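You operate a simulated robot arm through the tools that you are given. There is no shell and no other tool.

Carry out the task below with a simulated robot arm. There is one attempt and no reset: what you move stays moved.

## Task
Open the green filter, rub the slurry off its mesh, close it hand-tight.
Fine: slacken the filter thumbscrew first; rub with the pink pad, then back where it lay. What is to be rubbed or washed off counts as gone when no trace of it is left.

The check looks at the end state, three seconds after you hand in, the way a careful person would. Anything else that was tipped, shoved, dropped, spilled or broken makes it a failure.

## Robot
A 7-joint arm with a two-finger gripper, fixed in place. Base frame: the origin is at the foot of the arm, x ahead of it, y to its left, z up; the work surface is at about z = 800. Units: mm, rad, N and s.
With the tool pointing down near the work surface it reaches from about 320 to 760 mm from the base axis. Its first joint turns from -2.897 to 2.897 rad. Payload 1.71 kg.
The tool frame sits at the grasp point between the pads (the TCP): z along the fingers, y along the line on which they close. The tips reach 20 mm beyond it. The gripper opens to 96 mm. The gripper's body begins 113 mm behind the TCP.
Orientation is that of the tool frame in the base frame, as a unit quaternion [x, y, z, w]. With the fingers straight down and closing along the base's y, the tool's x points along the base's -x, its y along +y and its z along -z.

## Interface
- The arm moves only by the tool drive_tool. Its argument "deltas" is a list of rows, each an object (a shift or turn left out is 0, a gripper value left out holds the last) with "xyz": the shift along the tool's x, y, z in m, a list of three; "rot": the turn, a rotation vector about the tool's x, y, z in rad, a list of three; "jaw": the opening, from 0 (shut) to 1 (fully open). In form: [{"xyz": [dx, dy, dz], "rot": [wx, wy, wz], "jaw": jaw}, ...]. A call has 1 to 20 rows; each row is the pose to reach, as a shift and turn from the pose commanded when the call began, along the tool's axes at that moment. Rows are played at 5 a second. More than 50 mm and 0.15 rad between two rows, or a gripper value outside its range, and nothing of the call is played. Where a pose cannot be reached the arm comes as near as it can. A force on the tool above 90 N (or 10 N above the force at the start of the call, whichever is more), or a blocked arm, ends the call early, and 0.2 s more pass. Each finger travels about 153 mm/s and halts on what it meets, pressing with about 33 N; the grip force reading is that of the motor and also rises with nothing between the fingers. The clock runs only during rows and for 0.2 s after the last one: add rows that repeat a pose to give the fingers time. The reply holds the time, the measured pose of the TCP, the force on the tool along the base axes, the opening and the grip force, in the units named above and with some noise, with the torque about the TCP (base axes, N m) and any sound that the robot's microphone picked up.
- Cameras (640 x 400 px; columns grow to the right, rows downward): "scene" is fixed at [46.7, -654.4, 1590.6]; the picture's right is [0.86, -0.51, 0.00], its down [-0.28, -0.47, -0.84] and it looks along [0.43, 0.72, -0.55] (base axes); focal length 329 px, centre (320, 200). "wrist" rides on the gripper at [66, 14, -145] in the tool frame; the picture's right is [-0.21, 0.98, 0.00], its down [-0.88, -0.18, -0.44] and it looks along [-0.44, -0.09, 0.90] (tool axes); focal length 275 px, centre (320, 200). There is no depth. A picture from a camera that has moved, and an enlarged one, comes with that camera's place and axes in the base frame and with its lens. The place of the scene camera against the robot may be out by one fixed shift of up to 12 mm in any direction.
- get_image(camera): a new picture of that camera. The clock stands still meanwhile.
- raise_lower(by): slides the trunk up (or, below 0, down) by that many mm; the arm rides with it, the base frame stays. It gives what a move gives, with no picture.
- close_up(camera, box): a new picture of the part [left, top, right, bottom] of that camera's present view, enlarged. The clock stands still meanwhile.
- close_job(): hands the job in; it is judged then, once.

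Nothing tells you positions but the pictures and the camera data. Unless the task says otherwise, let go and move clear before handing in.

The tools are called by a JSON object that holds its "op" and its "data". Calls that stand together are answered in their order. drive_tool: Moves the arm, as the interface text tells. Its arguments: {"type":"object","properties":{"deltas":{"type":"array","items":{"type":"object","properties":{"xyz":{"type":"array","items":{"type":"number"}},"rot":{"type":"array","items":{"type":"number"}},"jaw":{"type":"number"}}}}},"required":["deltas"]} The other tools are called the same way: raise_lower (by) slides the trunk up or down; get_image (camera) takes a picture; close_up (camera, box) takes an enlarged picture of a part of a camera's view; close_job () hands the job in.

At the start:

```text
clock: 0.0
tcp_pos: [543.5, 197.4, 1183.1]
ee_rot: [0.0, 1.0, 0.0, -0.001]
contact_force: [-0.3, -0.2, -0.2]
torque: [-0.01, 0.05, 0.02]
grip_width: 96.0
grasp_force: 0.0
trunk travel left (down, up): [-250.0, 136.0]
```

scene: 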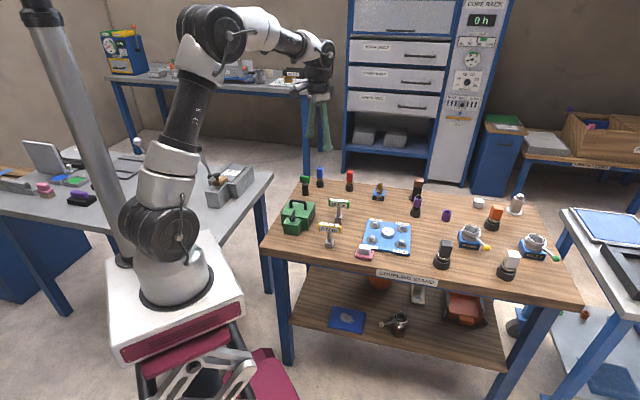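
wrist: 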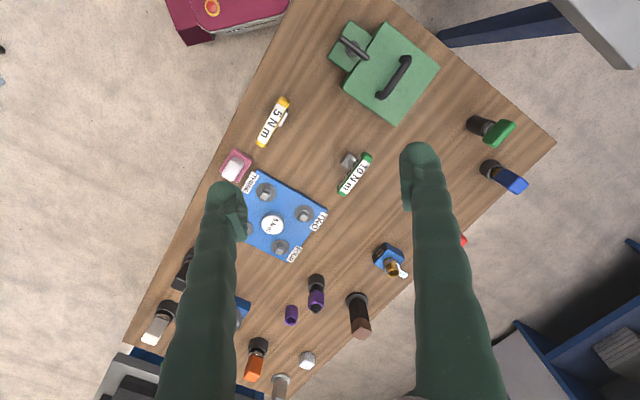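

I see a workbench with a green box (filter) with a lid handle and a thumbscrew at its near-left side, and a pink pad near a blue plate. I'll look closer at these first.

{"op": "close_up", "data": {"camera": "scene", "box": [260, 160, 420, 280]}}

{"op": "close_up", "data": {"camera": "wrist", "box": [200, 0, 460, 200]}}

{"op": "close_up", "data": {"camera": "scene", "box": [400, 160, 600, 290]}}

```text
3.33 times, centred on (340, 220) of scene
camera zoom: at [46.7, -654.4, 1590.6], right [0.86, -0.51, 0.0], down [-0.28, -0.47, -0.84], along [0.43, 0.72, -0.55], focal length 1096 px, centre (253, 133)
```

zoom: 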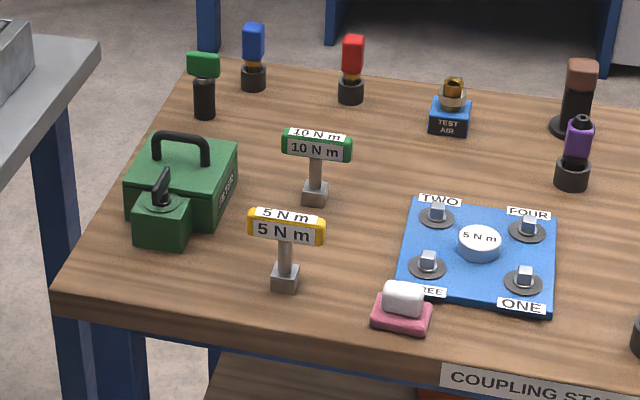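

```text
2.00 times, centred on (330, 100) of wrist
camera zoom: at [477.8, 211.8, 1327.0], right [0.21, 0.98, 0.0], down [0.88, -0.18, 0.44], along [0.43, -0.09, -0.9], focal length 551 px, centre (300, 400)
```

zoom: 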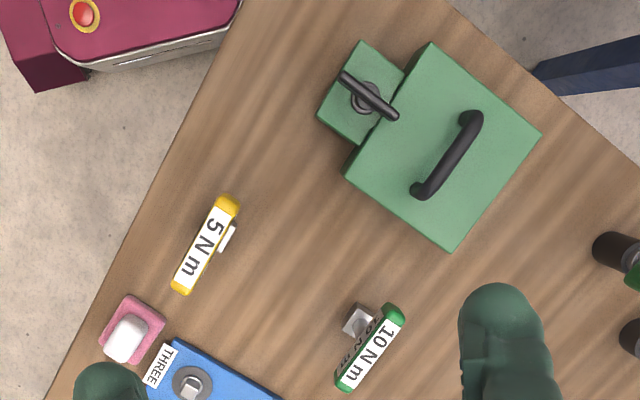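

```text
3.08 times, centred on (500, 225) of scene
camera zoom: at [46.7, -654.4, 1590.6], right [0.86, -0.51, 0.0], down [-0.28, -0.47, -0.84], along [0.43, 0.72, -0.55], focal length 1012 px, centre (-234, 123)
```

zoom: 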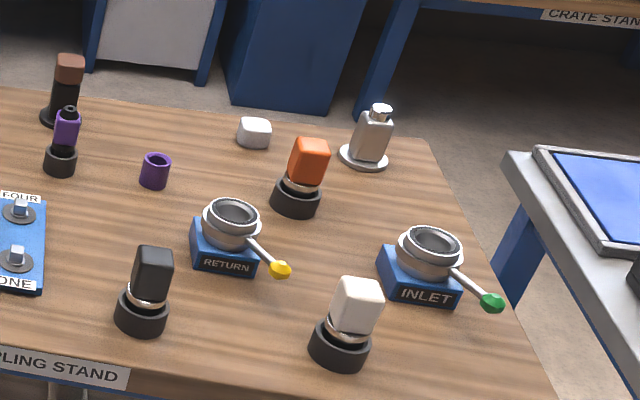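

The filter looks to be at about (511, 305), with the thumbscrew block at about (467, 262). I'm moving the wrist camera closer above it to measure.

{"op": "drive_tool", "data": {"deltas": [{"xyz": [0.01, 0.023, 0.03]}, {"xyz": [0.02, 0.046, 0.06]}, {"xyz": [0.03, 0.07, 0.1]}, {"xyz": [0.043, 0.093, 0.133]}, {"xyz": [0.043, 0.093, 0.133]}]}}

{"op": "get_image", "data": {"camera": "wrist"}}

{"op": "close_up", "data": {"camera": "scene", "box": [270, 180, 350, 250]}}

```text
clock: 1.2
tcp_pos: [482.9, 290.3, 1059.1]
ee_rot: [-0.001, 1.0, 0.0, 0.006]
contact_force: [0.3, 0.2, 0.8]
torque: [0.01, -0.01, 0.02]
grip_width: 96.0
grasp_force: 0.0
trunk travel left (down, up): [-250.0, 136.0]
```

```text
taken
camera wrist: at [414.7, 304.6, 1202.5], right [0.21, 0.98, 0.0], down [0.87, -0.18, 0.46], along [0.45, -0.09, -0.89], focal length 275 px, centre (320, 200)
```

wrist: 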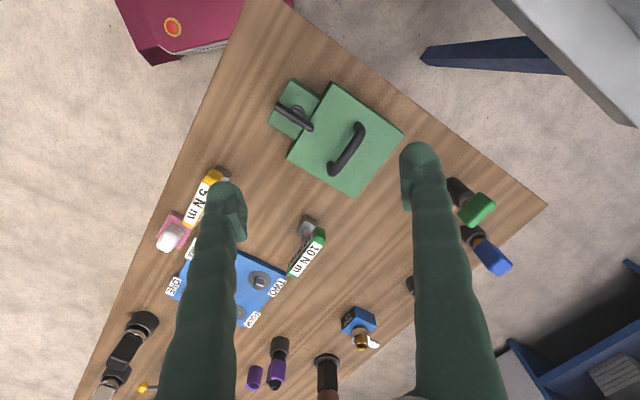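

```text
5.71 times, centred on (310, 215) of scene
camera zoom: at [46.7, -654.4, 1590.6], right [0.86, -0.51, 0.0], down [-0.28, -0.47, -0.84], along [0.43, 0.72, -0.55], focal length 1879 px, centre (377, 114)
```

zoom: 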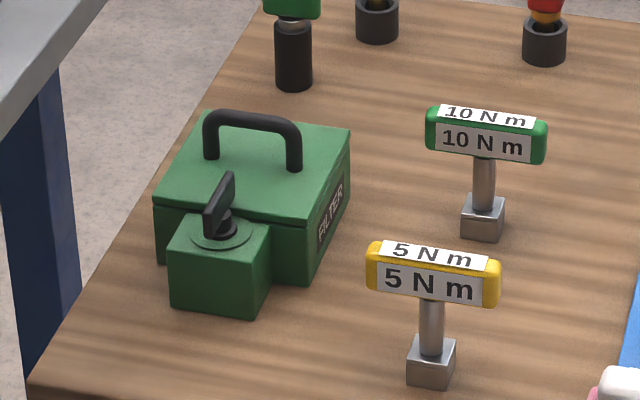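

The arm ended a bit off from where I commanded it. I'll hold still to check whether it has settled.

{"op": "drive_tool", "data": {"deltas": [{"xyz": [0, 0, 0]}, {"xyz": [0, 0, 0]}, {"xyz": [0, 0, 0]}]}}

```text
clock: 2.0
tcp_pos: [483.4, 289.9, 1059.3]
ee_rot: [-0.001, 1.0, 0.0, 0.007]
contact_force: [0.5, 0.4, -0.6]
torque: [-0.02, -0.01, -0.03]
grip_width: 95.9
grasp_force: 0.0
trunk travel left (down, up): [-250.0, 136.0]
```

{"op": "drive_tool", "data": {"deltas": [{"xyz": [0, 0, 0.02]}, {"xyz": [0, 0, 0.04]}, {"xyz": [0, 0, 0.06]}, {"xyz": [0, 0, 0.06]}]}}

{"op": "get_image", "data": {"camera": "wrist"}}

```text
clock: 3.0
tcp_pos: [483.4, 292.5, 998.3]
ee_rot: [0.0, 1.0, 0.0, 0.007]
contact_force: [0.0, -0.1, 0.6]
torque: [-0.01, -0.03, 0.0]
grip_width: 95.8
grasp_force: 0.1
trunk travel left (down, up): [-250.0, 136.0]
```

```text
taken
camera wrist: at [415.8, 305.9, 1140.3], right [0.21, 0.98, 0.0], down [0.87, -0.18, 0.46], along [0.45, -0.09, -0.89], focal length 275 px, centre (320, 200)
```

wrist: 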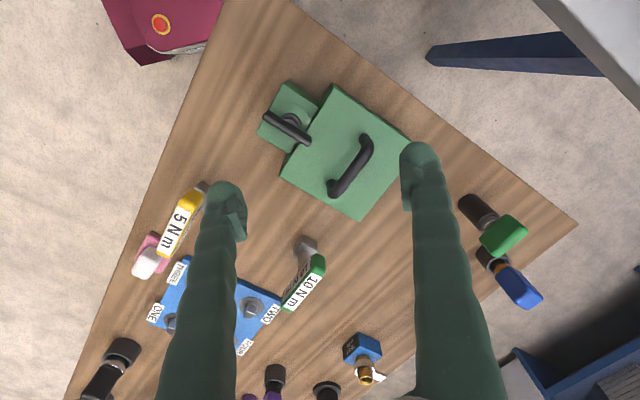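

The arm moves consistently now. By my estimate the thumbscrew axis is at about (466, 265), with the wing lying along the (1,1) diagonal. I'll turn the tool to match and take a closer look.

{"op": "drive_tool", "data": {"deltas": [{"xyz": [0.003, -0.005, 0.005], "rot": [0, 0, -0.13], "jaw": 0.6}, {"xyz": [0.006, -0.009, 0.01], "rot": [0, 0, -0.26]}, {"xyz": [0.009, -0.014, 0.015], "rot": [0, 0, -0.39]}, {"xyz": [0.012, -0.018, 0.02], "rot": [0, 0, -0.52]}, {"xyz": [0.015, -0.023, 0.025], "rot": [0, 0, -0.65]}, {"xyz": [0.017, -0.0275, 0.03], "rot": [0, 0, -0.785]}, {"xyz": [0.017, -0.0275, 0.03], "rot": [0, 0, -0.785]}]}}

{"op": "get_image", "data": {"camera": "wrist"}}

{"op": "get_image", "data": {"camera": "scene"}}

```text
clock: 4.6
tcp_pos: [469.8, 263.9, 966.7]
ee_rot: [-0.384, 0.923, -0.002, 0.006]
contact_force: [-0.5, -0.7, 0.2]
torque: [0.0, 0.03, -0.04]
grip_width: 57.7
grasp_force: 0.1
trunk travel left (down, up): [-250.0, 136.0]
```

```text
taken
camera wrist: at [410.5, 226.6, 1110.7], right [-0.55, 0.84, -0.01], down [0.74, 0.49, 0.45], along [0.38, 0.24, -0.89], focal length 275 px, centre (320, 200)
```

wrist: 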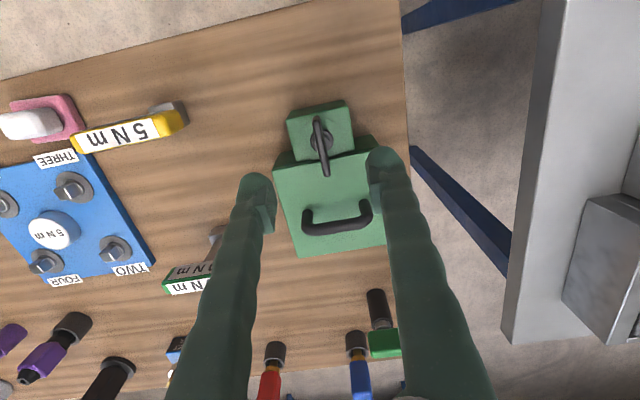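

```text
taken
```

scene: 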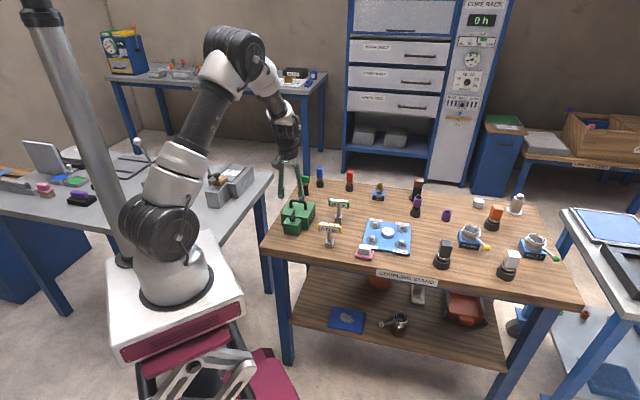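

{"op": "close_up", "data": {"camera": "wrist", "box": [250, 80, 410, 280]}}

{"op": "close_up", "data": {"camera": "scene", "box": [260, 140, 360, 250]}}

```text
2.00 times, centred on (330, 180) of wrist
camera zoom: at [410.5, 226.6, 1110.7], right [-0.55, 0.84, -0.01], down [0.74, 0.49, 0.45], along [0.38, 0.24, -0.89], focal length 551 px, centre (300, 240)
```

zoom: 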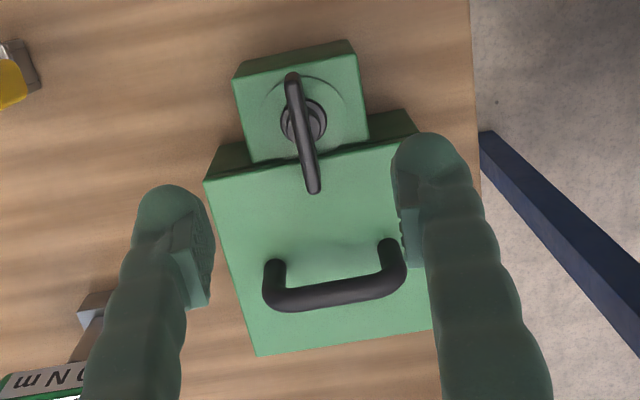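

```text
3.64 times, centred on (310, 195) of scene
camera zoom: at [46.7, -654.4, 1590.6], right [0.86, -0.51, 0.0], down [-0.28, -0.47, -0.84], along [0.43, 0.72, -0.55], focal length 1196 px, centre (356, 218)
```

zoom: 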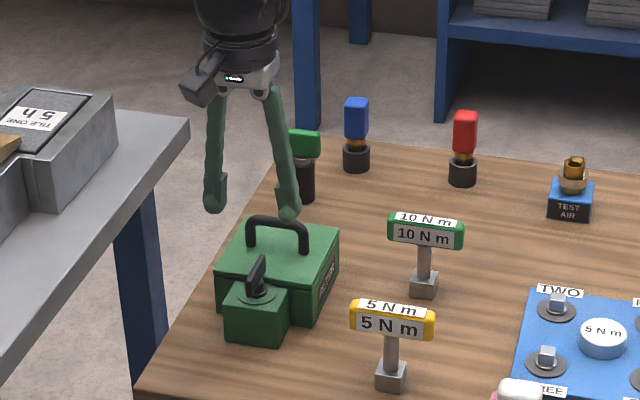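

The thumbscrew axis comes out at about (468, 264), the wing top at z≈874, and the tool is lined up with the wing. I'll go down in two steps, checking between them.

{"op": "drive_tool", "data": {"deltas": [{"xyz": [0.0006, 0.0005, 0.02], "rot": [-0.003, 0.003, 0], "jaw": 0.4}, {"xyz": [0.0012, 0.001, 0.04], "rot": [-0.006, 0.006, 0]}, {"xyz": [0.0025, 0.002, 0.06], "rot": [-0.009, 0.009, 0]}, {"xyz": [0.0025, 0.002, 0.066], "rot": [-0.009, 0.009, 0]}, {"xyz": [0.0025, 0.002, 0.066], "rot": [-0.009, 0.009, 0]}]}}

{"op": "close_up", "data": {"camera": "wrist", "box": [220, 100, 420, 260]}}

{"op": "close_up", "data": {"camera": "scene", "box": [270, 180, 340, 240]}}

```text
clock: 5.8
tcp_pos: [465.3, 262.3, 900.3]
ee_rot: [-0.383, 0.924, 0.002, 0.0]
contact_force: [-0.2, -0.2, 0.4]
torque: [-0.02, -0.01, 0.02]
grip_width: 38.3
grasp_force: 0.0
trunk travel left (down, up): [-250.0, 136.0]
```

```text
2.50 times, centred on (320, 180) of wrist
camera zoom: at [409.1, 226.2, 1044.2], right [-0.55, 0.84, 0.0], down [0.75, 0.49, 0.45], along [0.37, 0.24, -0.9], focal length 688 px, centre (320, 250)
```

zoom: 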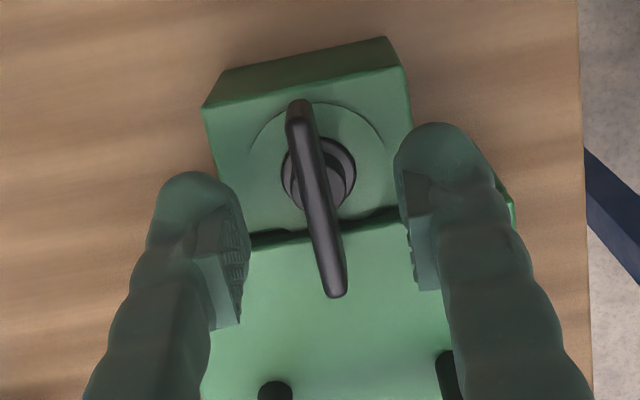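

```text
6.67 times, centred on (305, 210) of scene
camera zoom: at [46.7, -654.4, 1590.6], right [0.86, -0.51, 0.0], down [-0.28, -0.47, -0.84], along [0.43, 0.72, -0.55], focal length 2192 px, centre (420, 133)
```

zoom: 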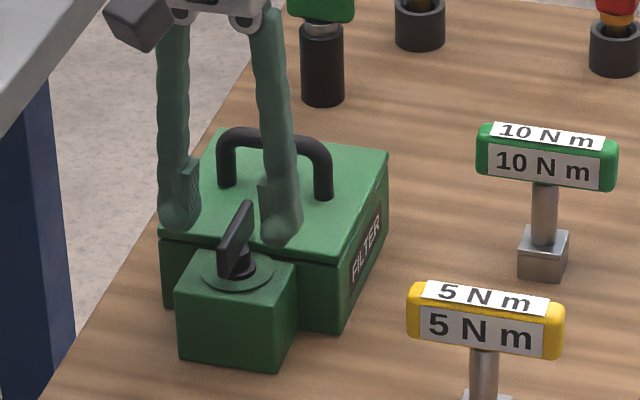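

The wing centre checks out at (468, 264). I'm going down to z≈873 and closing on the wing.

{"op": "drive_tool", "data": {"deltas": [{"xyz": [-0.0034, -0.0007, 0.005]}, {"xyz": [-0.0034, -0.0007, 0.012]}, {"xyz": [-0.0034, -0.0007, 0.02]}, {"xyz": [-0.0034, -0.0007, 0.0273]}, {"xyz": [-0.0034, -0.0007, 0.0273], "jaw": 0.4}, {"xyz": [-0.0034, -0.0007, 0.0273], "jaw": 0.2}, {"xyz": [-0.0034, -0.0007, 0.0273], "jaw": 0.1}, {"xyz": [-0.0034, -0.0007, 0.0273], "jaw": 0.0}, {"xyz": [-0.0034, -0.0007, 0.0273], "jaw": 0.0}]}}

{"op": "close_up", "data": {"camera": "wrist", "box": [220, 100, 420, 260]}}

{"op": "close_up", "data": {"camera": "scene", "box": [270, 180, 340, 240]}}

```text
clock: 7.8
tcp_pos: [470.1, 265.5, 874.8]
ee_rot: [-0.382, 0.924, 0.001, 0.001]
contact_force: [2.1, 0.2, 1.5]
torque: [-0.03, -0.02, 0.02]
grip_width: 12.7
grasp_force: 34.8
trunk travel left (down, up): [-250.0, 136.0]
```

```text
2.50 times, centred on (320, 180) of wrist
camera zoom: at [413.3, 228.8, 1018.5], right [-0.55, 0.84, 0.0], down [0.75, 0.49, 0.45], along [0.37, 0.24, -0.89], focal length 688 px, centre (320, 250)
```

zoom: 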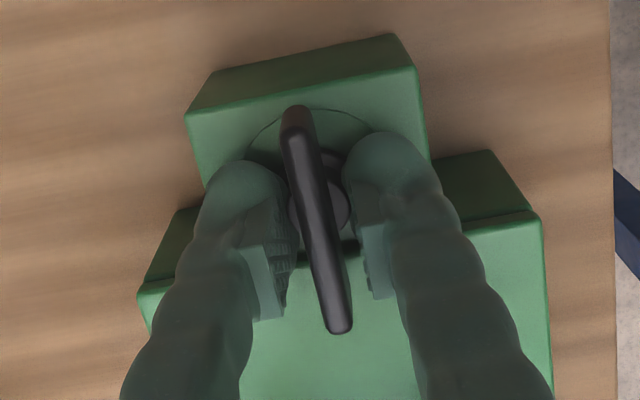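

```text
6.67 times, centred on (305, 210) of scene
camera zoom: at [46.7, -654.4, 1590.6], right [0.86, -0.51, 0.0], down [-0.28, -0.47, -0.84], along [0.43, 0.72, -0.55], focal length 2192 px, centre (420, 133)
```

zoom: 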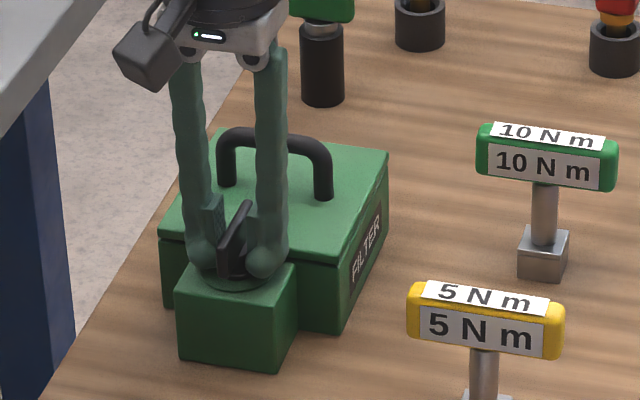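

The opening reads 12.7 mm, so the tips closed on the collar under the wing. I'll open, rise 7 mm and grip the thin wing itself.

{"op": "drive_tool", "data": {"deltas": [{"jaw": 0.25}, {"xyz": [0.0015, 0, 0], "jaw": 0.25}, {"xyz": [0.0015, 0, -0.004]}, {"xyz": [0.0015, 0, -0.007]}, {"xyz": [0.0015, 0, -0.007], "jaw": 0.1}, {"xyz": [0.0015, 0, -0.007], "jaw": 0.0}, {"xyz": [0.0015, 0, -0.007], "jaw": 0.0}, {"xyz": [0.0015, 0, -0.007], "jaw": 0.0}]}}

{"op": "close_up", "data": {"camera": "wrist", "box": [220, 100, 420, 260]}}

{"op": "close_up", "data": {"camera": "scene", "box": [270, 180, 340, 240]}}

```text
clock: 9.6
tcp_pos: [468.3, 263.8, 883.9]
ee_rot: [-0.383, 0.924, 0.0, 0.004]
contact_force: [-1.2, 3.1, 42.7]
torque: [-0.61, 0.15, 0.02]
grip_width: 6.4
grasp_force: 35.1
trunk travel left (down, up): [-250.0, 136.0]
```

```text
2.50 times, centred on (320, 180) of wrist
camera zoom: at [410.8, 226.8, 1028.0], right [-0.55, 0.84, 0.0], down [0.75, 0.49, 0.45], along [0.38, 0.25, -0.89], focal length 688 px, centre (320, 250)
```

zoom: 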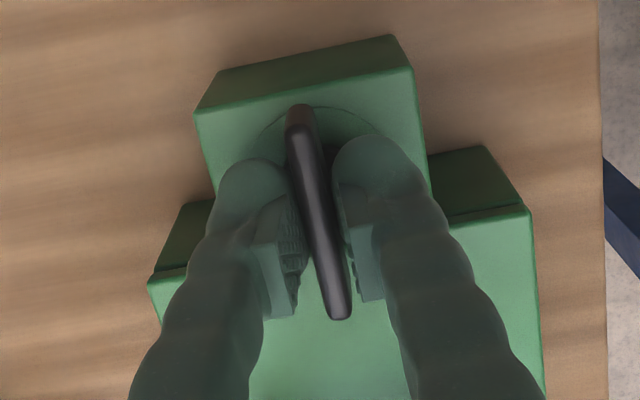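

```text
6.67 times, centred on (305, 210) of scene
camera zoom: at [46.7, -654.4, 1590.6], right [0.86, -0.51, 0.0], down [-0.28, -0.47, -0.84], along [0.43, 0.72, -0.55], focal length 2192 px, centre (420, 133)
```

zoom: 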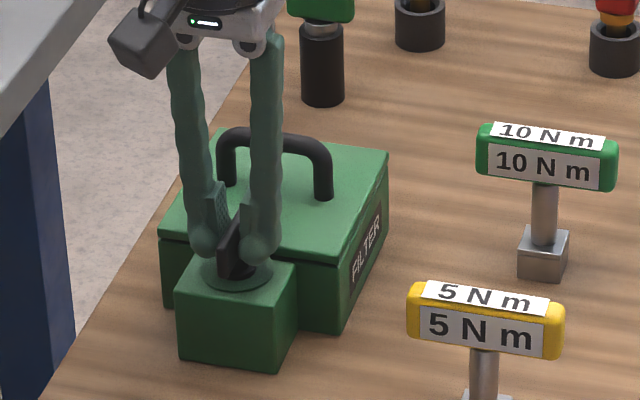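

The tips are resting on the collar, with 43 N pushing up. I'll reopen slightly, rise 3 mm and grip again.

{"op": "drive_tool", "data": {"deltas": [{"jaw": 0.2}, {"xyz": [0, 0, -0.002], "jaw": 0.2}, {"xyz": [0, 0, -0.0035]}, {"xyz": [0, 0, -0.0035], "jaw": 0.1}, {"xyz": [0, 0, -0.0035], "jaw": 0.0}, {"xyz": [0, 0, -0.0035], "jaw": 0.0}, {"xyz": [0, 0, -0.0035], "jaw": 0.0}]}}

```text
clock: 11.2
tcp_pos: [468.7, 263.5, 883.8]
ee_rot: [-0.383, 0.924, 0.0, 0.001]
contact_force: [9.0, 3.5, 20.0]
torque: [0.0, -0.45, 0.01]
grip_width: 6.1
grasp_force: 35.3
trunk travel left (down, up): [-250.0, 136.0]
```

{"op": "drive_tool", "data": {"deltas": [{"jaw": 0.2}, {"xyz": [0, 0, -0.002], "jaw": 0.2}, {"xyz": [0, 0, -0.003]}, {"xyz": [0, 0, -0.003], "jaw": 0.1}, {"xyz": [0, 0, -0.003], "jaw": 0.0}, {"xyz": [0, 0, -0.003], "jaw": 0.0}, {"xyz": [0, 0, -0.003], "jaw": 0.0}]}}

```text
clock: 12.8
tcp_pos: [467.3, 262.9, 885.7]
ee_rot: [-0.382, 0.924, 0.0, 0.0]
contact_force: [-2.7, -1.2, -6.2]
torque: [0.07, -0.07, 0.02]
grip_width: 5.9
grasp_force: 34.4
trunk travel left (down, up): [-250.0, 136.0]
```

The wing is now gripped cleanly at 5.9 mm. I'll turn it counter-clockwise in small steps to slacken it.

{"op": "drive_tool", "data": {"deltas": [{"rot": [0, 0, -0.05]}, {"rot": [0, 0, -0.1]}, {"rot": [0, 0, -0.15]}, {"rot": [0, 0, -0.2]}, {"rot": [0, 0, -0.25]}, {"rot": [0, 0, -0.3]}, {"rot": [0, 0, -0.3]}]}}

{"op": "close_up", "data": {"camera": "wrist", "box": [220, 100, 420, 260]}}

```text
clock: 14.4
tcp_pos: [468.2, 264.1, 887.1]
ee_rot: [-0.517, 0.856, 0.0, 0.0]
contact_force: [-4.2, -1.1, -18.8]
torque: [0.16, -0.04, -0.05]
grip_width: 6.1
grasp_force: 34.7
trunk travel left (down, up): [-250.0, 136.0]
```

```text
2.50 times, centred on (320, 180) of wrist
camera zoom: at [425.4, 211.9, 1031.4], right [-0.77, 0.64, 0.0], down [0.57, 0.69, 0.44], along [0.28, 0.34, -0.9], focal length 688 px, centre (320, 250)
```

zoom: 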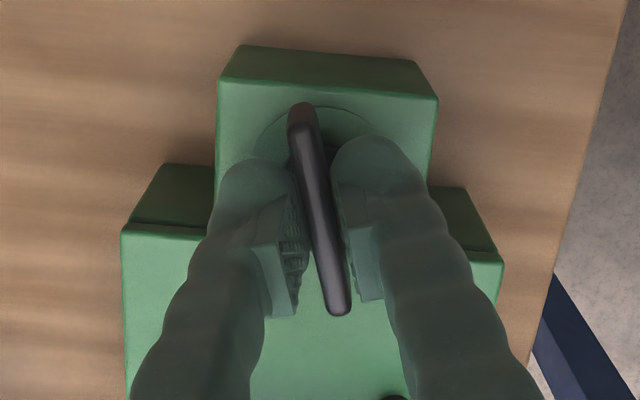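

The wing turns with the gripper. I'll keep slackening and ease off the upward pull.

{"op": "drive_tool", "data": {"deltas": [{"xyz": [0, 0, 0.001], "rot": [0, 0, -0.08]}, {"xyz": [0, 0, 0.0015], "rot": [0, 0, -0.16]}, {"xyz": [0, 0, 0.0015], "rot": [0, 0, -0.24]}, {"xyz": [0, 0, 0.0015], "rot": [0, 0, -0.32]}, {"xyz": [0, 0, 0.0015], "rot": [0, 0, -0.4]}, {"xyz": [0, 0, 0.0015], "rot": [0, 0, -0.48]}, {"xyz": [0, 0, 0.0015], "rot": [0, 0, -0.56]}, {"xyz": [0, 0, 0.0015], "rot": [0, 0, -0.64]}, {"xyz": [0, 0, 0.0015], "rot": [0, 0, -0.72]}, {"xyz": [0, 0, 0.0015], "rot": [0, 0, -0.8]}, {"xyz": [0, 0, 0.0015], "rot": [0, 0, -0.8]}]}}

{"op": "get_image", "data": {"camera": "wrist"}}

{"op": "close_up", "data": {"camera": "scene", "box": [270, 180, 340, 240]}}

```text
clock: 16.8
tcp_pos: [468.9, 262.3, 885.8]
ee_rot: [0.809, -0.587, 0.002, -0.003]
contact_force: [9.7, -8.5, 24.2]
torque: [-0.17, -0.18, 0.01]
grip_width: 6.0
grasp_force: 34.6
trunk travel left (down, up): [-250.0, 136.0]
```

```text
taken
camera wrist: at [475.3, 196.4, 1030.8], right [-0.99, -0.11, 0.0], down [-0.1, 0.89, 0.45], along [-0.04, 0.44, -0.89], focal length 275 px, centre (320, 200)
```

wrist: 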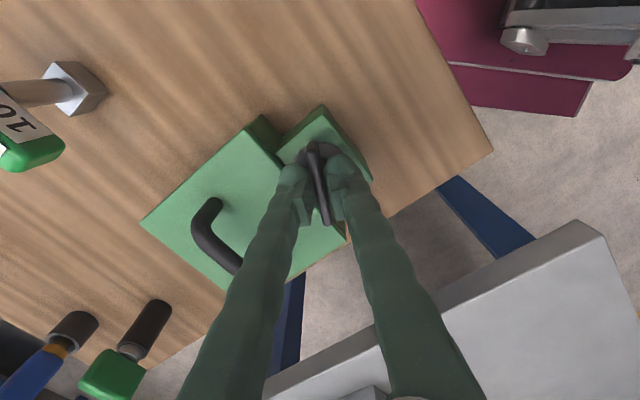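

```text
6.67 times, centred on (305, 210) of scene
camera zoom: at [46.7, -654.4, 1590.6], right [0.86, -0.51, 0.0], down [-0.28, -0.47, -0.84], along [0.43, 0.72, -0.55], focal length 2192 px, centre (420, 133)
```

zoom: 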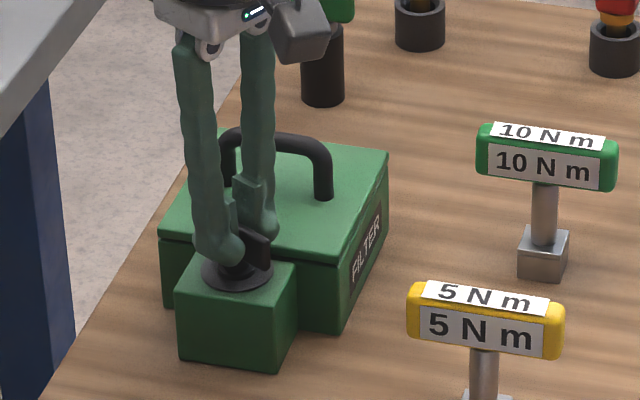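

The screw seems to be rising slightly. I'll keep turning and lift a little to follow it.

{"op": "drive_tool", "data": {"deltas": [{"xyz": [0, 0, -0.001], "rot": [0, 0, -0.08]}, {"xyz": [0, 0, -0.0015], "rot": [0, 0, -0.16]}, {"xyz": [0, 0, -0.0015], "rot": [0, 0, -0.24]}, {"xyz": [0, 0, -0.0016], "rot": [0, 0, -0.32]}, {"xyz": [0, 0, -0.0017], "rot": [0, 0, -0.4]}, {"xyz": [0, 0, -0.0018], "rot": [0, 0, -0.48]}, {"xyz": [0, 0, -0.0019], "rot": [0, 0, -0.56]}, {"xyz": [0, 0, -0.002], "rot": [0, 0, -0.64]}, {"xyz": [0, 0, -0.002], "rot": [0, 0, -0.72]}, {"xyz": [0, 0, -0.002], "rot": [0, 0, -0.8]}, {"xyz": [0, 0, -0.002], "rot": [0, 0, -0.8]}]}}

{"op": "get_image", "data": {"camera": "wrist"}}

{"op": "close_up", "data": {"camera": "scene", "box": [270, 180, 340, 240]}}

```text
clock: 19.2
tcp_pos: [468.3, 263.3, 886.1]
ee_rot: [0.974, -0.226, 0.0, 0.0]
contact_force: [6.3, 3.6, -8.9]
torque: [0.33, 0.24, -0.74]
grip_width: 10.7
grasp_force: 35.6
trunk travel left (down, up): [-250.0, 136.0]
```

```text
taken
camera wrist: at [521.2, 223.3, 1031.0], right [-0.62, -0.79, 0.0], down [-0.71, 0.55, 0.45], along [-0.35, 0.27, -0.89], focal length 275 px, centre (320, 200)
```

wrist: 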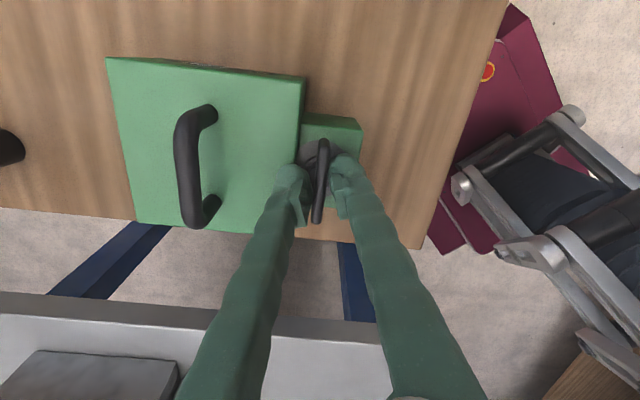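

```text
6.67 times, centred on (305, 210) of scene
camera zoom: at [46.7, -654.4, 1590.6], right [0.86, -0.51, 0.0], down [-0.28, -0.47, -0.84], along [0.43, 0.72, -0.55], focal length 2192 px, centre (420, 133)
```

zoom: 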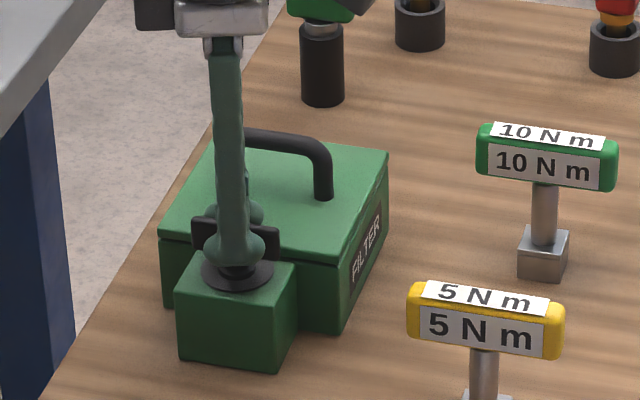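

The opening widened to 10.7 mm with −0.74 N·m, so the wing has hit a stop after about a quarter turn and no longer overlaps the lid. I'll back off the twist, release and lift away.

{"op": "drive_tool", "data": {"deltas": [{"rot": [0, 0, 0.1]}, {"rot": [0, 0, 0.22]}, {"rot": [0, 0, 0.22]}, {"rot": [0, 0, 0.22], "jaw": 0.25}, {"rot": [0, 0, 0.22], "jaw": 0.25}, {"xyz": [0, 0, -0.02], "rot": [0, 0, 0.22]}, {"xyz": [0, 0, -0.05], "rot": [0, 0, 0.22]}, {"xyz": [0, 0, -0.08], "rot": [0, 0, 0.22]}, {"xyz": [0, 0, -0.08], "rot": [0, 0, 0.22]}]}}

{"op": "get_image", "data": {"camera": "wrist"}}

{"op": "close_up", "data": {"camera": "scene", "box": [270, 180, 340, 240]}}

```text
clock: 21.2
tcp_pos: [469.3, 263.2, 965.6]
ee_rot: [0.943, -0.332, 0.0, 0.0]
contact_force: [0.8, 0.1, 0.1]
torque: [-0.02, -0.02, -0.02]
grip_width: 23.9
grasp_force: 0.1
trunk travel left (down, up): [-250.0, 136.0]
```

```text
taken
camera wrist: at [510.8, 211.7, 1111.5], right [-0.77, -0.63, 0.0], down [-0.57, 0.69, 0.44], along [-0.28, 0.34, -0.9], focal length 275 px, centre (320, 200)
```

wrist: 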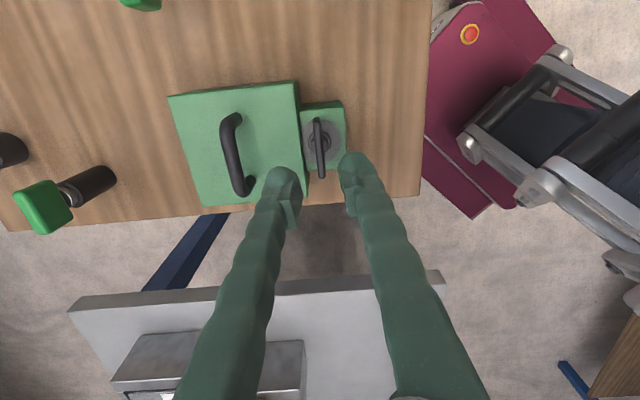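

```text
6.67 times, centred on (305, 210) of scene
camera zoom: at [46.7, -654.4, 1590.6], right [0.86, -0.51, 0.0], down [-0.28, -0.47, -0.84], along [0.43, 0.72, -0.55], focal length 2192 px, centre (420, 133)
```

zoom: 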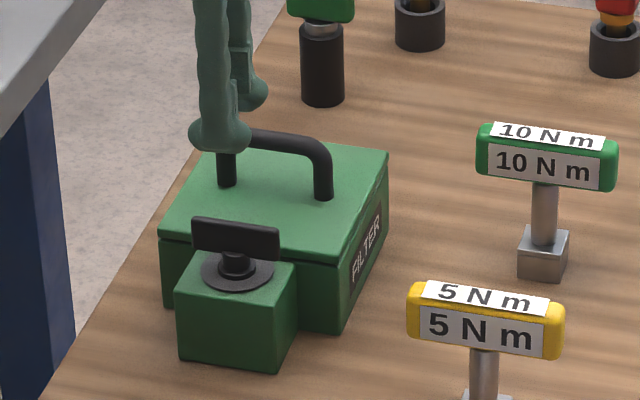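

{"op": "close_up", "data": {"camera": "wrist", "box": [150, 60, 370, 220]}}

{"op": "close_up", "data": {"camera": "scene", "box": [275, 188, 325, 240]}}

```text
2.50 times, centred on (260, 140) of wrist
camera zoom: at [510.8, 211.7, 1111.5], right [-0.77, -0.63, 0.0], down [-0.57, 0.69, 0.44], along [-0.28, 0.34, -0.9], focal length 688 px, centre (470, 350)
```

zoom: 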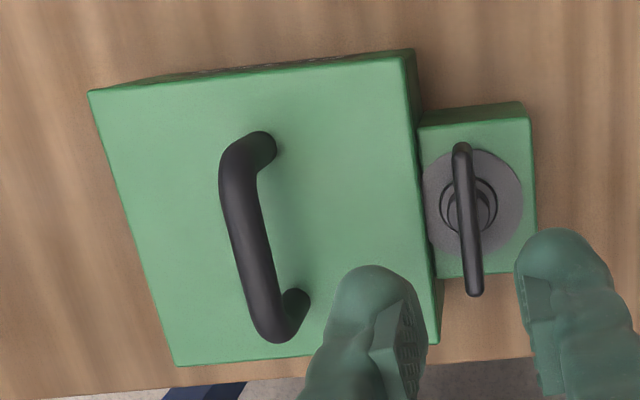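

```text
7.69 times, centred on (300, 214) of scene
camera zoom: at [46.7, -654.4, 1590.6], right [0.86, -0.51, 0.0], down [-0.28, -0.47, -0.84], along [0.43, 0.72, -0.55], focal length 2529 px, centre (474, 92)
```

zoom: 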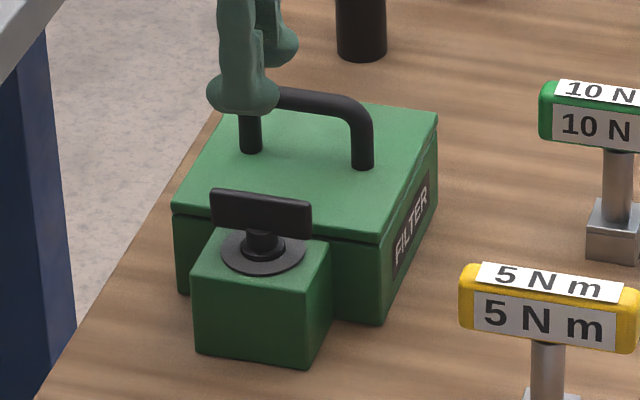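

The lid is a plain slab with a handle whose bar lies along (1,−1), centred near (519, 313). I'm moving above it with the fingers set to close across the bar.

{"op": "drive_tool", "data": {"deltas": [{"xyz": [0.002, -0.018, 0.0], "rot": [0, 0, 0.03], "jaw": 0.5}, {"xyz": [0.004, -0.035, 0.0], "rot": [0, 0, 0.06]}, {"xyz": [0.006, -0.053, 0.003], "rot": [0, 0, 0.09]}, {"xyz": [0.0077, -0.0702, 0.005], "rot": [0, 0, 0.109]}, {"xyz": [0.0077, -0.0702, 0.005], "rot": [0, 0, 0.109]}]}}

{"op": "close_up", "data": {"camera": "wrist", "box": [200, 60, 440, 210]}}

{"op": "close_up", "data": {"camera": "scene", "box": [270, 170, 340, 240]}}

```text
clock: 22.4
tcp_pos: [517.7, 312.7, 962.6]
ee_rot: [0.924, -0.383, 0.0, 0.0]
contact_force: [-0.9, 0.0, -0.1]
torque: [0.04, -0.01, 0.03]
grip_width: 47.8
grasp_force: 0.1
trunk travel left (down, up): [-250.0, 136.0]
```

```text
2.67 times, centred on (320, 135) of wrist
camera zoom: at [553.8, 257.7, 1106.3], right [-0.84, -0.55, 0.0], down [-0.49, 0.75, 0.44], along [-0.24, 0.37, -0.9], focal length 734 px, centre (320, 373)
```

zoom: 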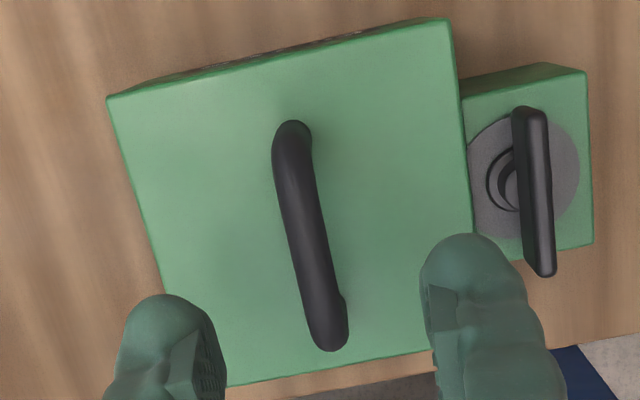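

```text
5.71 times, centred on (305, 205) of scene
camera zoom: at [46.7, -654.4, 1590.6], right [0.86, -0.51, 0.0], down [-0.28, -0.47, -0.84], along [0.43, 0.72, -0.55], focal length 1879 px, centre (406, 171)
```

zoom: 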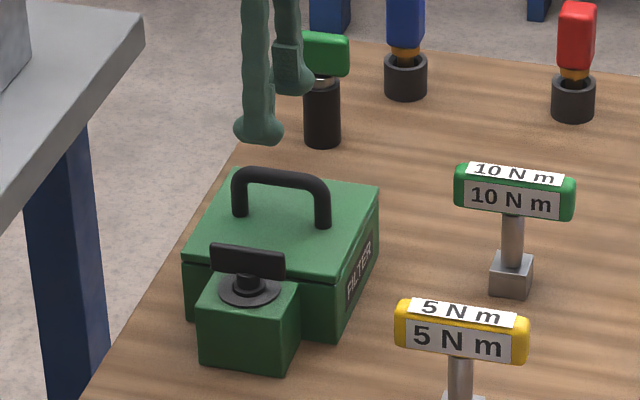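

The lid top is at z≈853 and the handle bar's centre at about (520, 314, 884). I'll lower to it and grip.

{"op": "drive_tool", "data": {"deltas": [{"xyz": [0.001, -0.0029, 0.02], "jaw": 0.45}, {"xyz": [0.001, -0.0029, 0.04]}, {"xyz": [0.001, -0.0029, 0.06]}, {"xyz": [0.001, -0.0029, 0.073]}, {"xyz": [0.001, -0.0029, 0.0806]}, {"xyz": [0.001, -0.0029, 0.0806], "jaw": 0.3}, {"xyz": [0.001, -0.0029, 0.0806], "jaw": 0.2}, {"xyz": [0.001, -0.0029, 0.0806], "jaw": 0.1}, {"xyz": [0.001, -0.0029, 0.0806], "jaw": 0.0}, {"xyz": [0.001, -0.0029, 0.0806], "jaw": 0.0}]}}

{"op": "close_up", "data": {"camera": "wrist", "box": [200, 60, 440, 210]}}

{"op": "close_up", "data": {"camera": "scene", "box": [270, 170, 340, 240]}}

```text
clock: 24.6
tcp_pos: [521.0, 314.0, 883.2]
ee_rot: [0.924, -0.382, 0.0, 0.0]
contact_force: [-5.2, -4.5, 1.5]
torque: [-0.04, -0.01, 0.03]
grip_width: 6.0
grasp_force: 33.6
trunk travel left (down, up): [-250.0, 136.0]
```

```text
2.67 times, centred on (320, 135) of wrist
camera zoom: at [557.0, 258.9, 1026.6], right [-0.84, -0.55, 0.0], down [-0.49, 0.75, 0.44], along [-0.24, 0.37, -0.9], focal length 734 px, centre (320, 373)
```

zoom: 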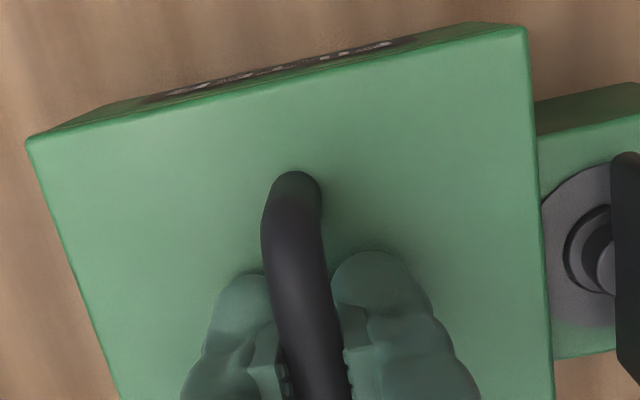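

```text
5.71 times, centred on (305, 205) of scene
camera zoom: at [46.7, -654.4, 1590.6], right [0.86, -0.51, 0.0], down [-0.28, -0.47, -0.84], along [0.43, 0.72, -0.55], focal length 1879 px, centre (406, 171)
```

zoom: 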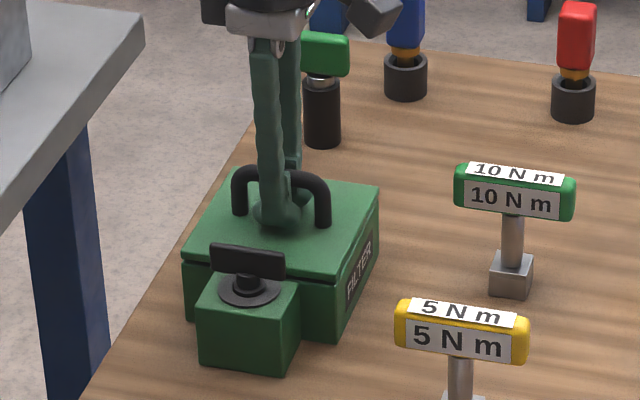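

Something solid is held at 6 mm. I'll lift gently by a few mm to learn whether the lid lifts off or is hinged.

{"op": "drive_tool", "data": {"deltas": [{"xyz": [0, 0, -0.002]}, {"xyz": [0, 0, -0.004]}, {"xyz": [0, 0, -0.007]}, {"xyz": [0, 0, -0.01]}, {"xyz": [0, 0, -0.01]}]}}

{"op": "close_up", "data": {"camera": "wrist", "box": [200, 60, 440, 210]}}

{"op": "close_up", "data": {"camera": "scene", "box": [270, 170, 340, 240]}}

```text
clock: 25.8
tcp_pos: [523.9, 318.2, 889.4]
ee_rot: [0.924, -0.383, 0.0, -0.001]
contact_force: [23.9, 20.4, -28.7]
torque: [-0.22, 0.26, 0.05]
grip_width: 5.9
grasp_force: 34.0
trunk travel left (down, up): [-250.0, 136.0]
```

```text
2.67 times, centred on (320, 135) of wrist
camera zoom: at [560.5, 262.2, 1033.6], right [-0.84, -0.55, 0.0], down [-0.49, 0.75, 0.45], along [-0.24, 0.37, -0.89], focal length 734 px, centre (320, 373)
```

zoom: 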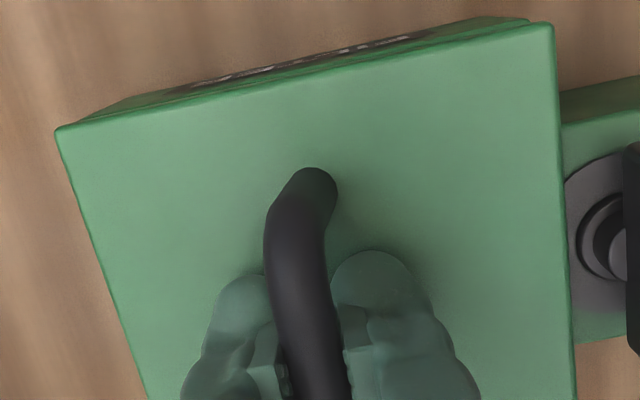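

```text
5.71 times, centred on (305, 205) of scene
camera zoom: at [46.7, -654.4, 1590.6], right [0.86, -0.51, 0.0], down [-0.28, -0.47, -0.84], along [0.43, 0.72, -0.55], focal length 1879 px, centre (406, 171)
```

zoom: 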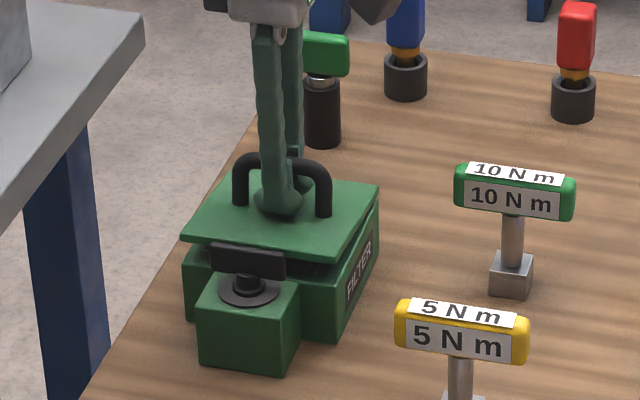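

The lid is hinged along its back edge. My fit puts the hinge line at x+y≈913, z≈845, with a handle radius of about 67 mm. I'll swing it open along that arc, tilting the tool at half the lid angle.

{"op": "drive_tool", "data": {"deltas": [{"xyz": [0, -0.0048, 0.0025], "rot": [0, 0, 0]}, {"xyz": [0, -0.0106, -0.0033], "rot": [-0.061, 0, 0]}, {"xyz": [0, -0.0171, -0.0084], "rot": [-0.122, 0, 0]}, {"xyz": [0, -0.0241, -0.0126], "rot": [-0.183, 0, 0]}, {"xyz": [0, -0.0316, -0.016], "rot": [-0.244, 0, 0]}, {"xyz": [0, -0.0395, -0.0184], "rot": [-0.305, 0, 0]}, {"xyz": [0, -0.0395, -0.0184], "rot": [-0.305, 0, 0]}]}}

{"op": "get_image", "data": {"camera": "wrist"}}

{"op": "close_up", "data": {"camera": "scene", "box": [250, 130, 350, 240]}}

```text
clock: 27.4
tcp_pos: [549.7, 343.9, 911.8]
ee_rot: [0.913, -0.38, -0.056, 0.139]
contact_force: [-0.1, -4.1, 14.1]
torque: [0.09, -0.11, 0.35]
grip_width: 6.1
grasp_force: 34.0
trunk travel left (down, up): [-250.0, 136.0]
```

```text
taken
camera wrist: at [616.6, 319.0, 1053.9], right [-0.81, -0.51, 0.29], down [-0.4, 0.84, 0.37], along [-0.43, 0.18, -0.88], focal length 275 px, centre (320, 200)
```

wrist: 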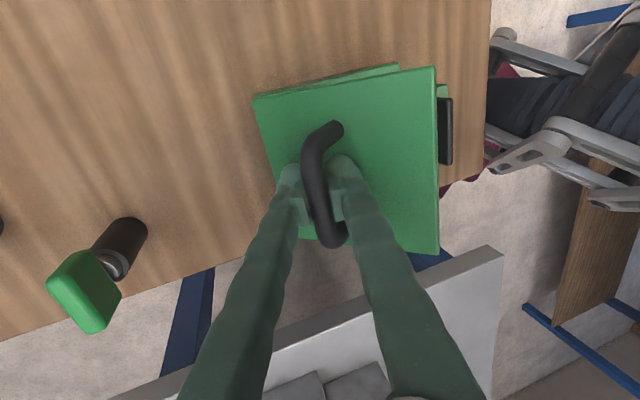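

```text
3.64 times, centred on (300, 185) of scene
camera zoom: at [46.7, -654.4, 1590.6], right [0.86, -0.51, 0.0], down [-0.28, -0.47, -0.84], along [0.43, 0.72, -0.55], focal length 1196 px, centre (393, 254)
```

zoom: 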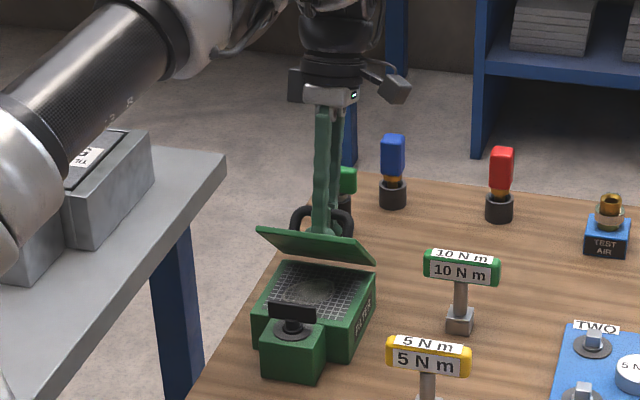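

The lid is open about 42° with low force, and I can see the mesh with a round slurry patch on it. I'll continue along the arc.

{"op": "drive_tool", "data": {"deltas": [{"xyz": [0, -0.0073, -0.0039], "rot": [-0.061, 0, 0]}, {"xyz": [0, -0.015, -0.0067], "rot": [-0.122, 0, 0]}, {"xyz": [0, -0.023, -0.0086], "rot": [-0.183, 0, 0]}, {"xyz": [0, -0.0311, -0.0096], "rot": [-0.244, 0, 0]}, {"xyz": [0, -0.0394, -0.0095], "rot": [-0.305, 0, 0]}, {"xyz": [0, -0.0475, -0.0084], "rot": [-0.366, 0, 0]}, {"xyz": [0, -0.0475, -0.0084], "rot": [-0.366, 0, 0]}]}}

{"op": "get_image", "data": {"camera": "wrist"}}

{"op": "close_up", "data": {"camera": "scene", "box": [250, 130, 350, 240]}}

```text
clock: 29.2
tcp_pos: [505.6, 321.6, 917.9]
ee_rot: [0.876, -0.373, -0.104, 0.286]
contact_force: [69.9, 1.6, -55.0]
torque: [-0.63, -0.48, -1.11]
grip_width: 49.3
grasp_force: 34.7
out of reach, approached as far as the arm can: row 2, 3, 4, 5, 6, 7
trunk travel left (down, up): [-250.0, 136.0]
stopped in row 7: the arm was blocked; the commanded pose is now the measured one
```

```text
taken
camera wrist: at [601.4, 329.8, 1044.3], right [-0.73, -0.4, 0.56], down [-0.33, 0.92, 0.23], along [-0.6, -0.02, -0.8], focal length 275 px, centre (320, 200)
```

wrist: 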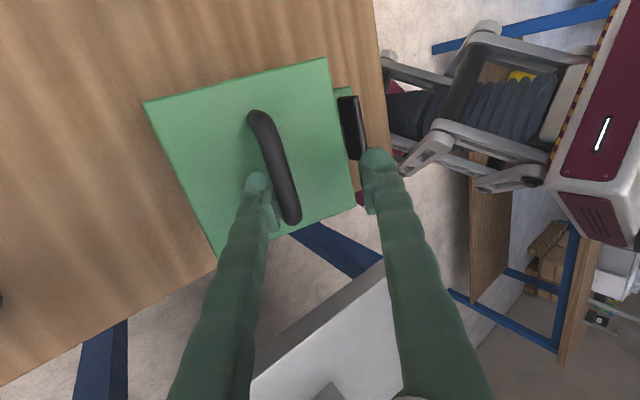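

```text
3.64 times, centred on (300, 185) of scene
camera zoom: at [46.7, -654.4, 1590.6], right [0.86, -0.51, 0.0], down [-0.28, -0.47, -0.84], along [0.43, 0.72, -0.55], focal length 1196 px, centre (393, 254)
```

zoom: 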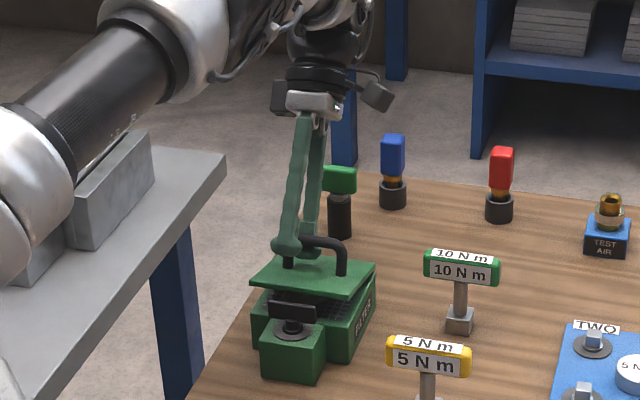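

The tilted pose went out of reach, so the grip slipped off the bar and the lid dropped part of the way. I'll look closely before releasing.

{"op": "close_up", "data": {"camera": "wrist", "box": [200, 50, 420, 240]}}

{"op": "close_up", "data": {"camera": "scene", "box": [275, 180, 325, 240]}}

```text
2.11 times, centred on (310, 145) of wrist
camera zoom: at [601.4, 329.8, 1044.3], right [-0.73, -0.4, 0.56], down [-0.33, 0.92, 0.23], along [-0.6, -0.02, -0.8], focal length 580 px, centre (341, 316)
```

zoom: 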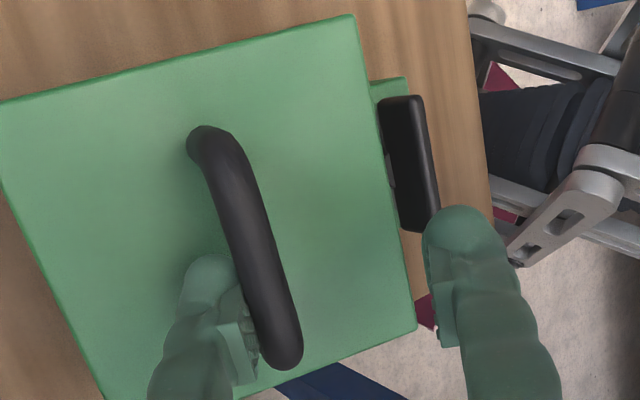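

```text
6.67 times, centred on (300, 210) of scene
camera zoom: at [46.7, -654.4, 1590.6], right [0.86, -0.51, 0.0], down [-0.28, -0.47, -0.84], along [0.43, 0.72, -0.55], focal length 2192 px, centre (453, 133)
```

zoom: 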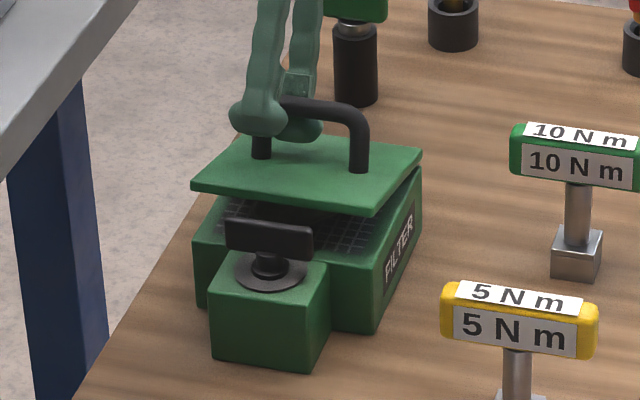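

{"op": "drive_tool", "data": {"deltas": [{"xyz": [0, -0.003, 0.004], "jaw": 0.5}, {"xyz": [0, -0.006, 0.008], "jaw": 0.53}, {"xyz": [0, -0.008, 0.011], "jaw": 0.57}, {"xyz": [0, -0.008, 0.011], "jaw": 0.62}, {"xyz": [0, -0.008, 0.011], "jaw": 0.62}]}}

{"op": "close_up", "data": {"camera": "wrist", "box": [200, 50, 420, 240]}}

{"op": "close_up", "data": {"camera": "scene", "box": [275, 180, 325, 240]}}

```text
clock: 30.4
tcp_pos: [493.1, 326.9, 910.8]
ee_rot: [0.877, -0.367, -0.112, 0.291]
contact_force: [2.1, 4.6, -1.0]
torque: [0.18, -0.02, 0.0]
grip_width: 63.0
grasp_force: 2.3
trunk travel left (down, up): [-250.0, 136.0]
```

```text
2.11 times, centred on (310, 145) of wrist
camera zoom: at [589.7, 334.1, 1035.9], right [-0.71, -0.4, 0.58], down [-0.33, 0.91, 0.23], along [-0.62, -0.02, -0.78], focal length 580 px, centre (341, 316)
```

zoom: 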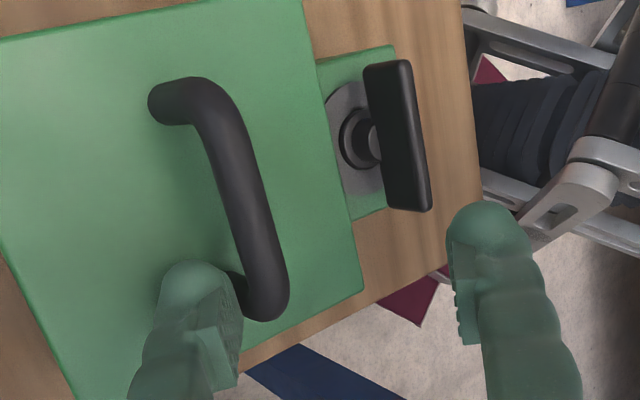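

```text
6.67 times, centred on (300, 210) of scene
camera zoom: at [46.7, -654.4, 1590.6], right [0.86, -0.51, 0.0], down [-0.28, -0.47, -0.84], along [0.43, 0.72, -0.55], focal length 2192 px, centre (453, 133)
```

zoom: 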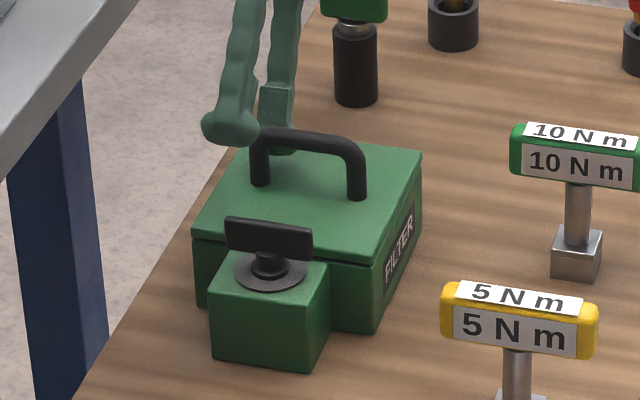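

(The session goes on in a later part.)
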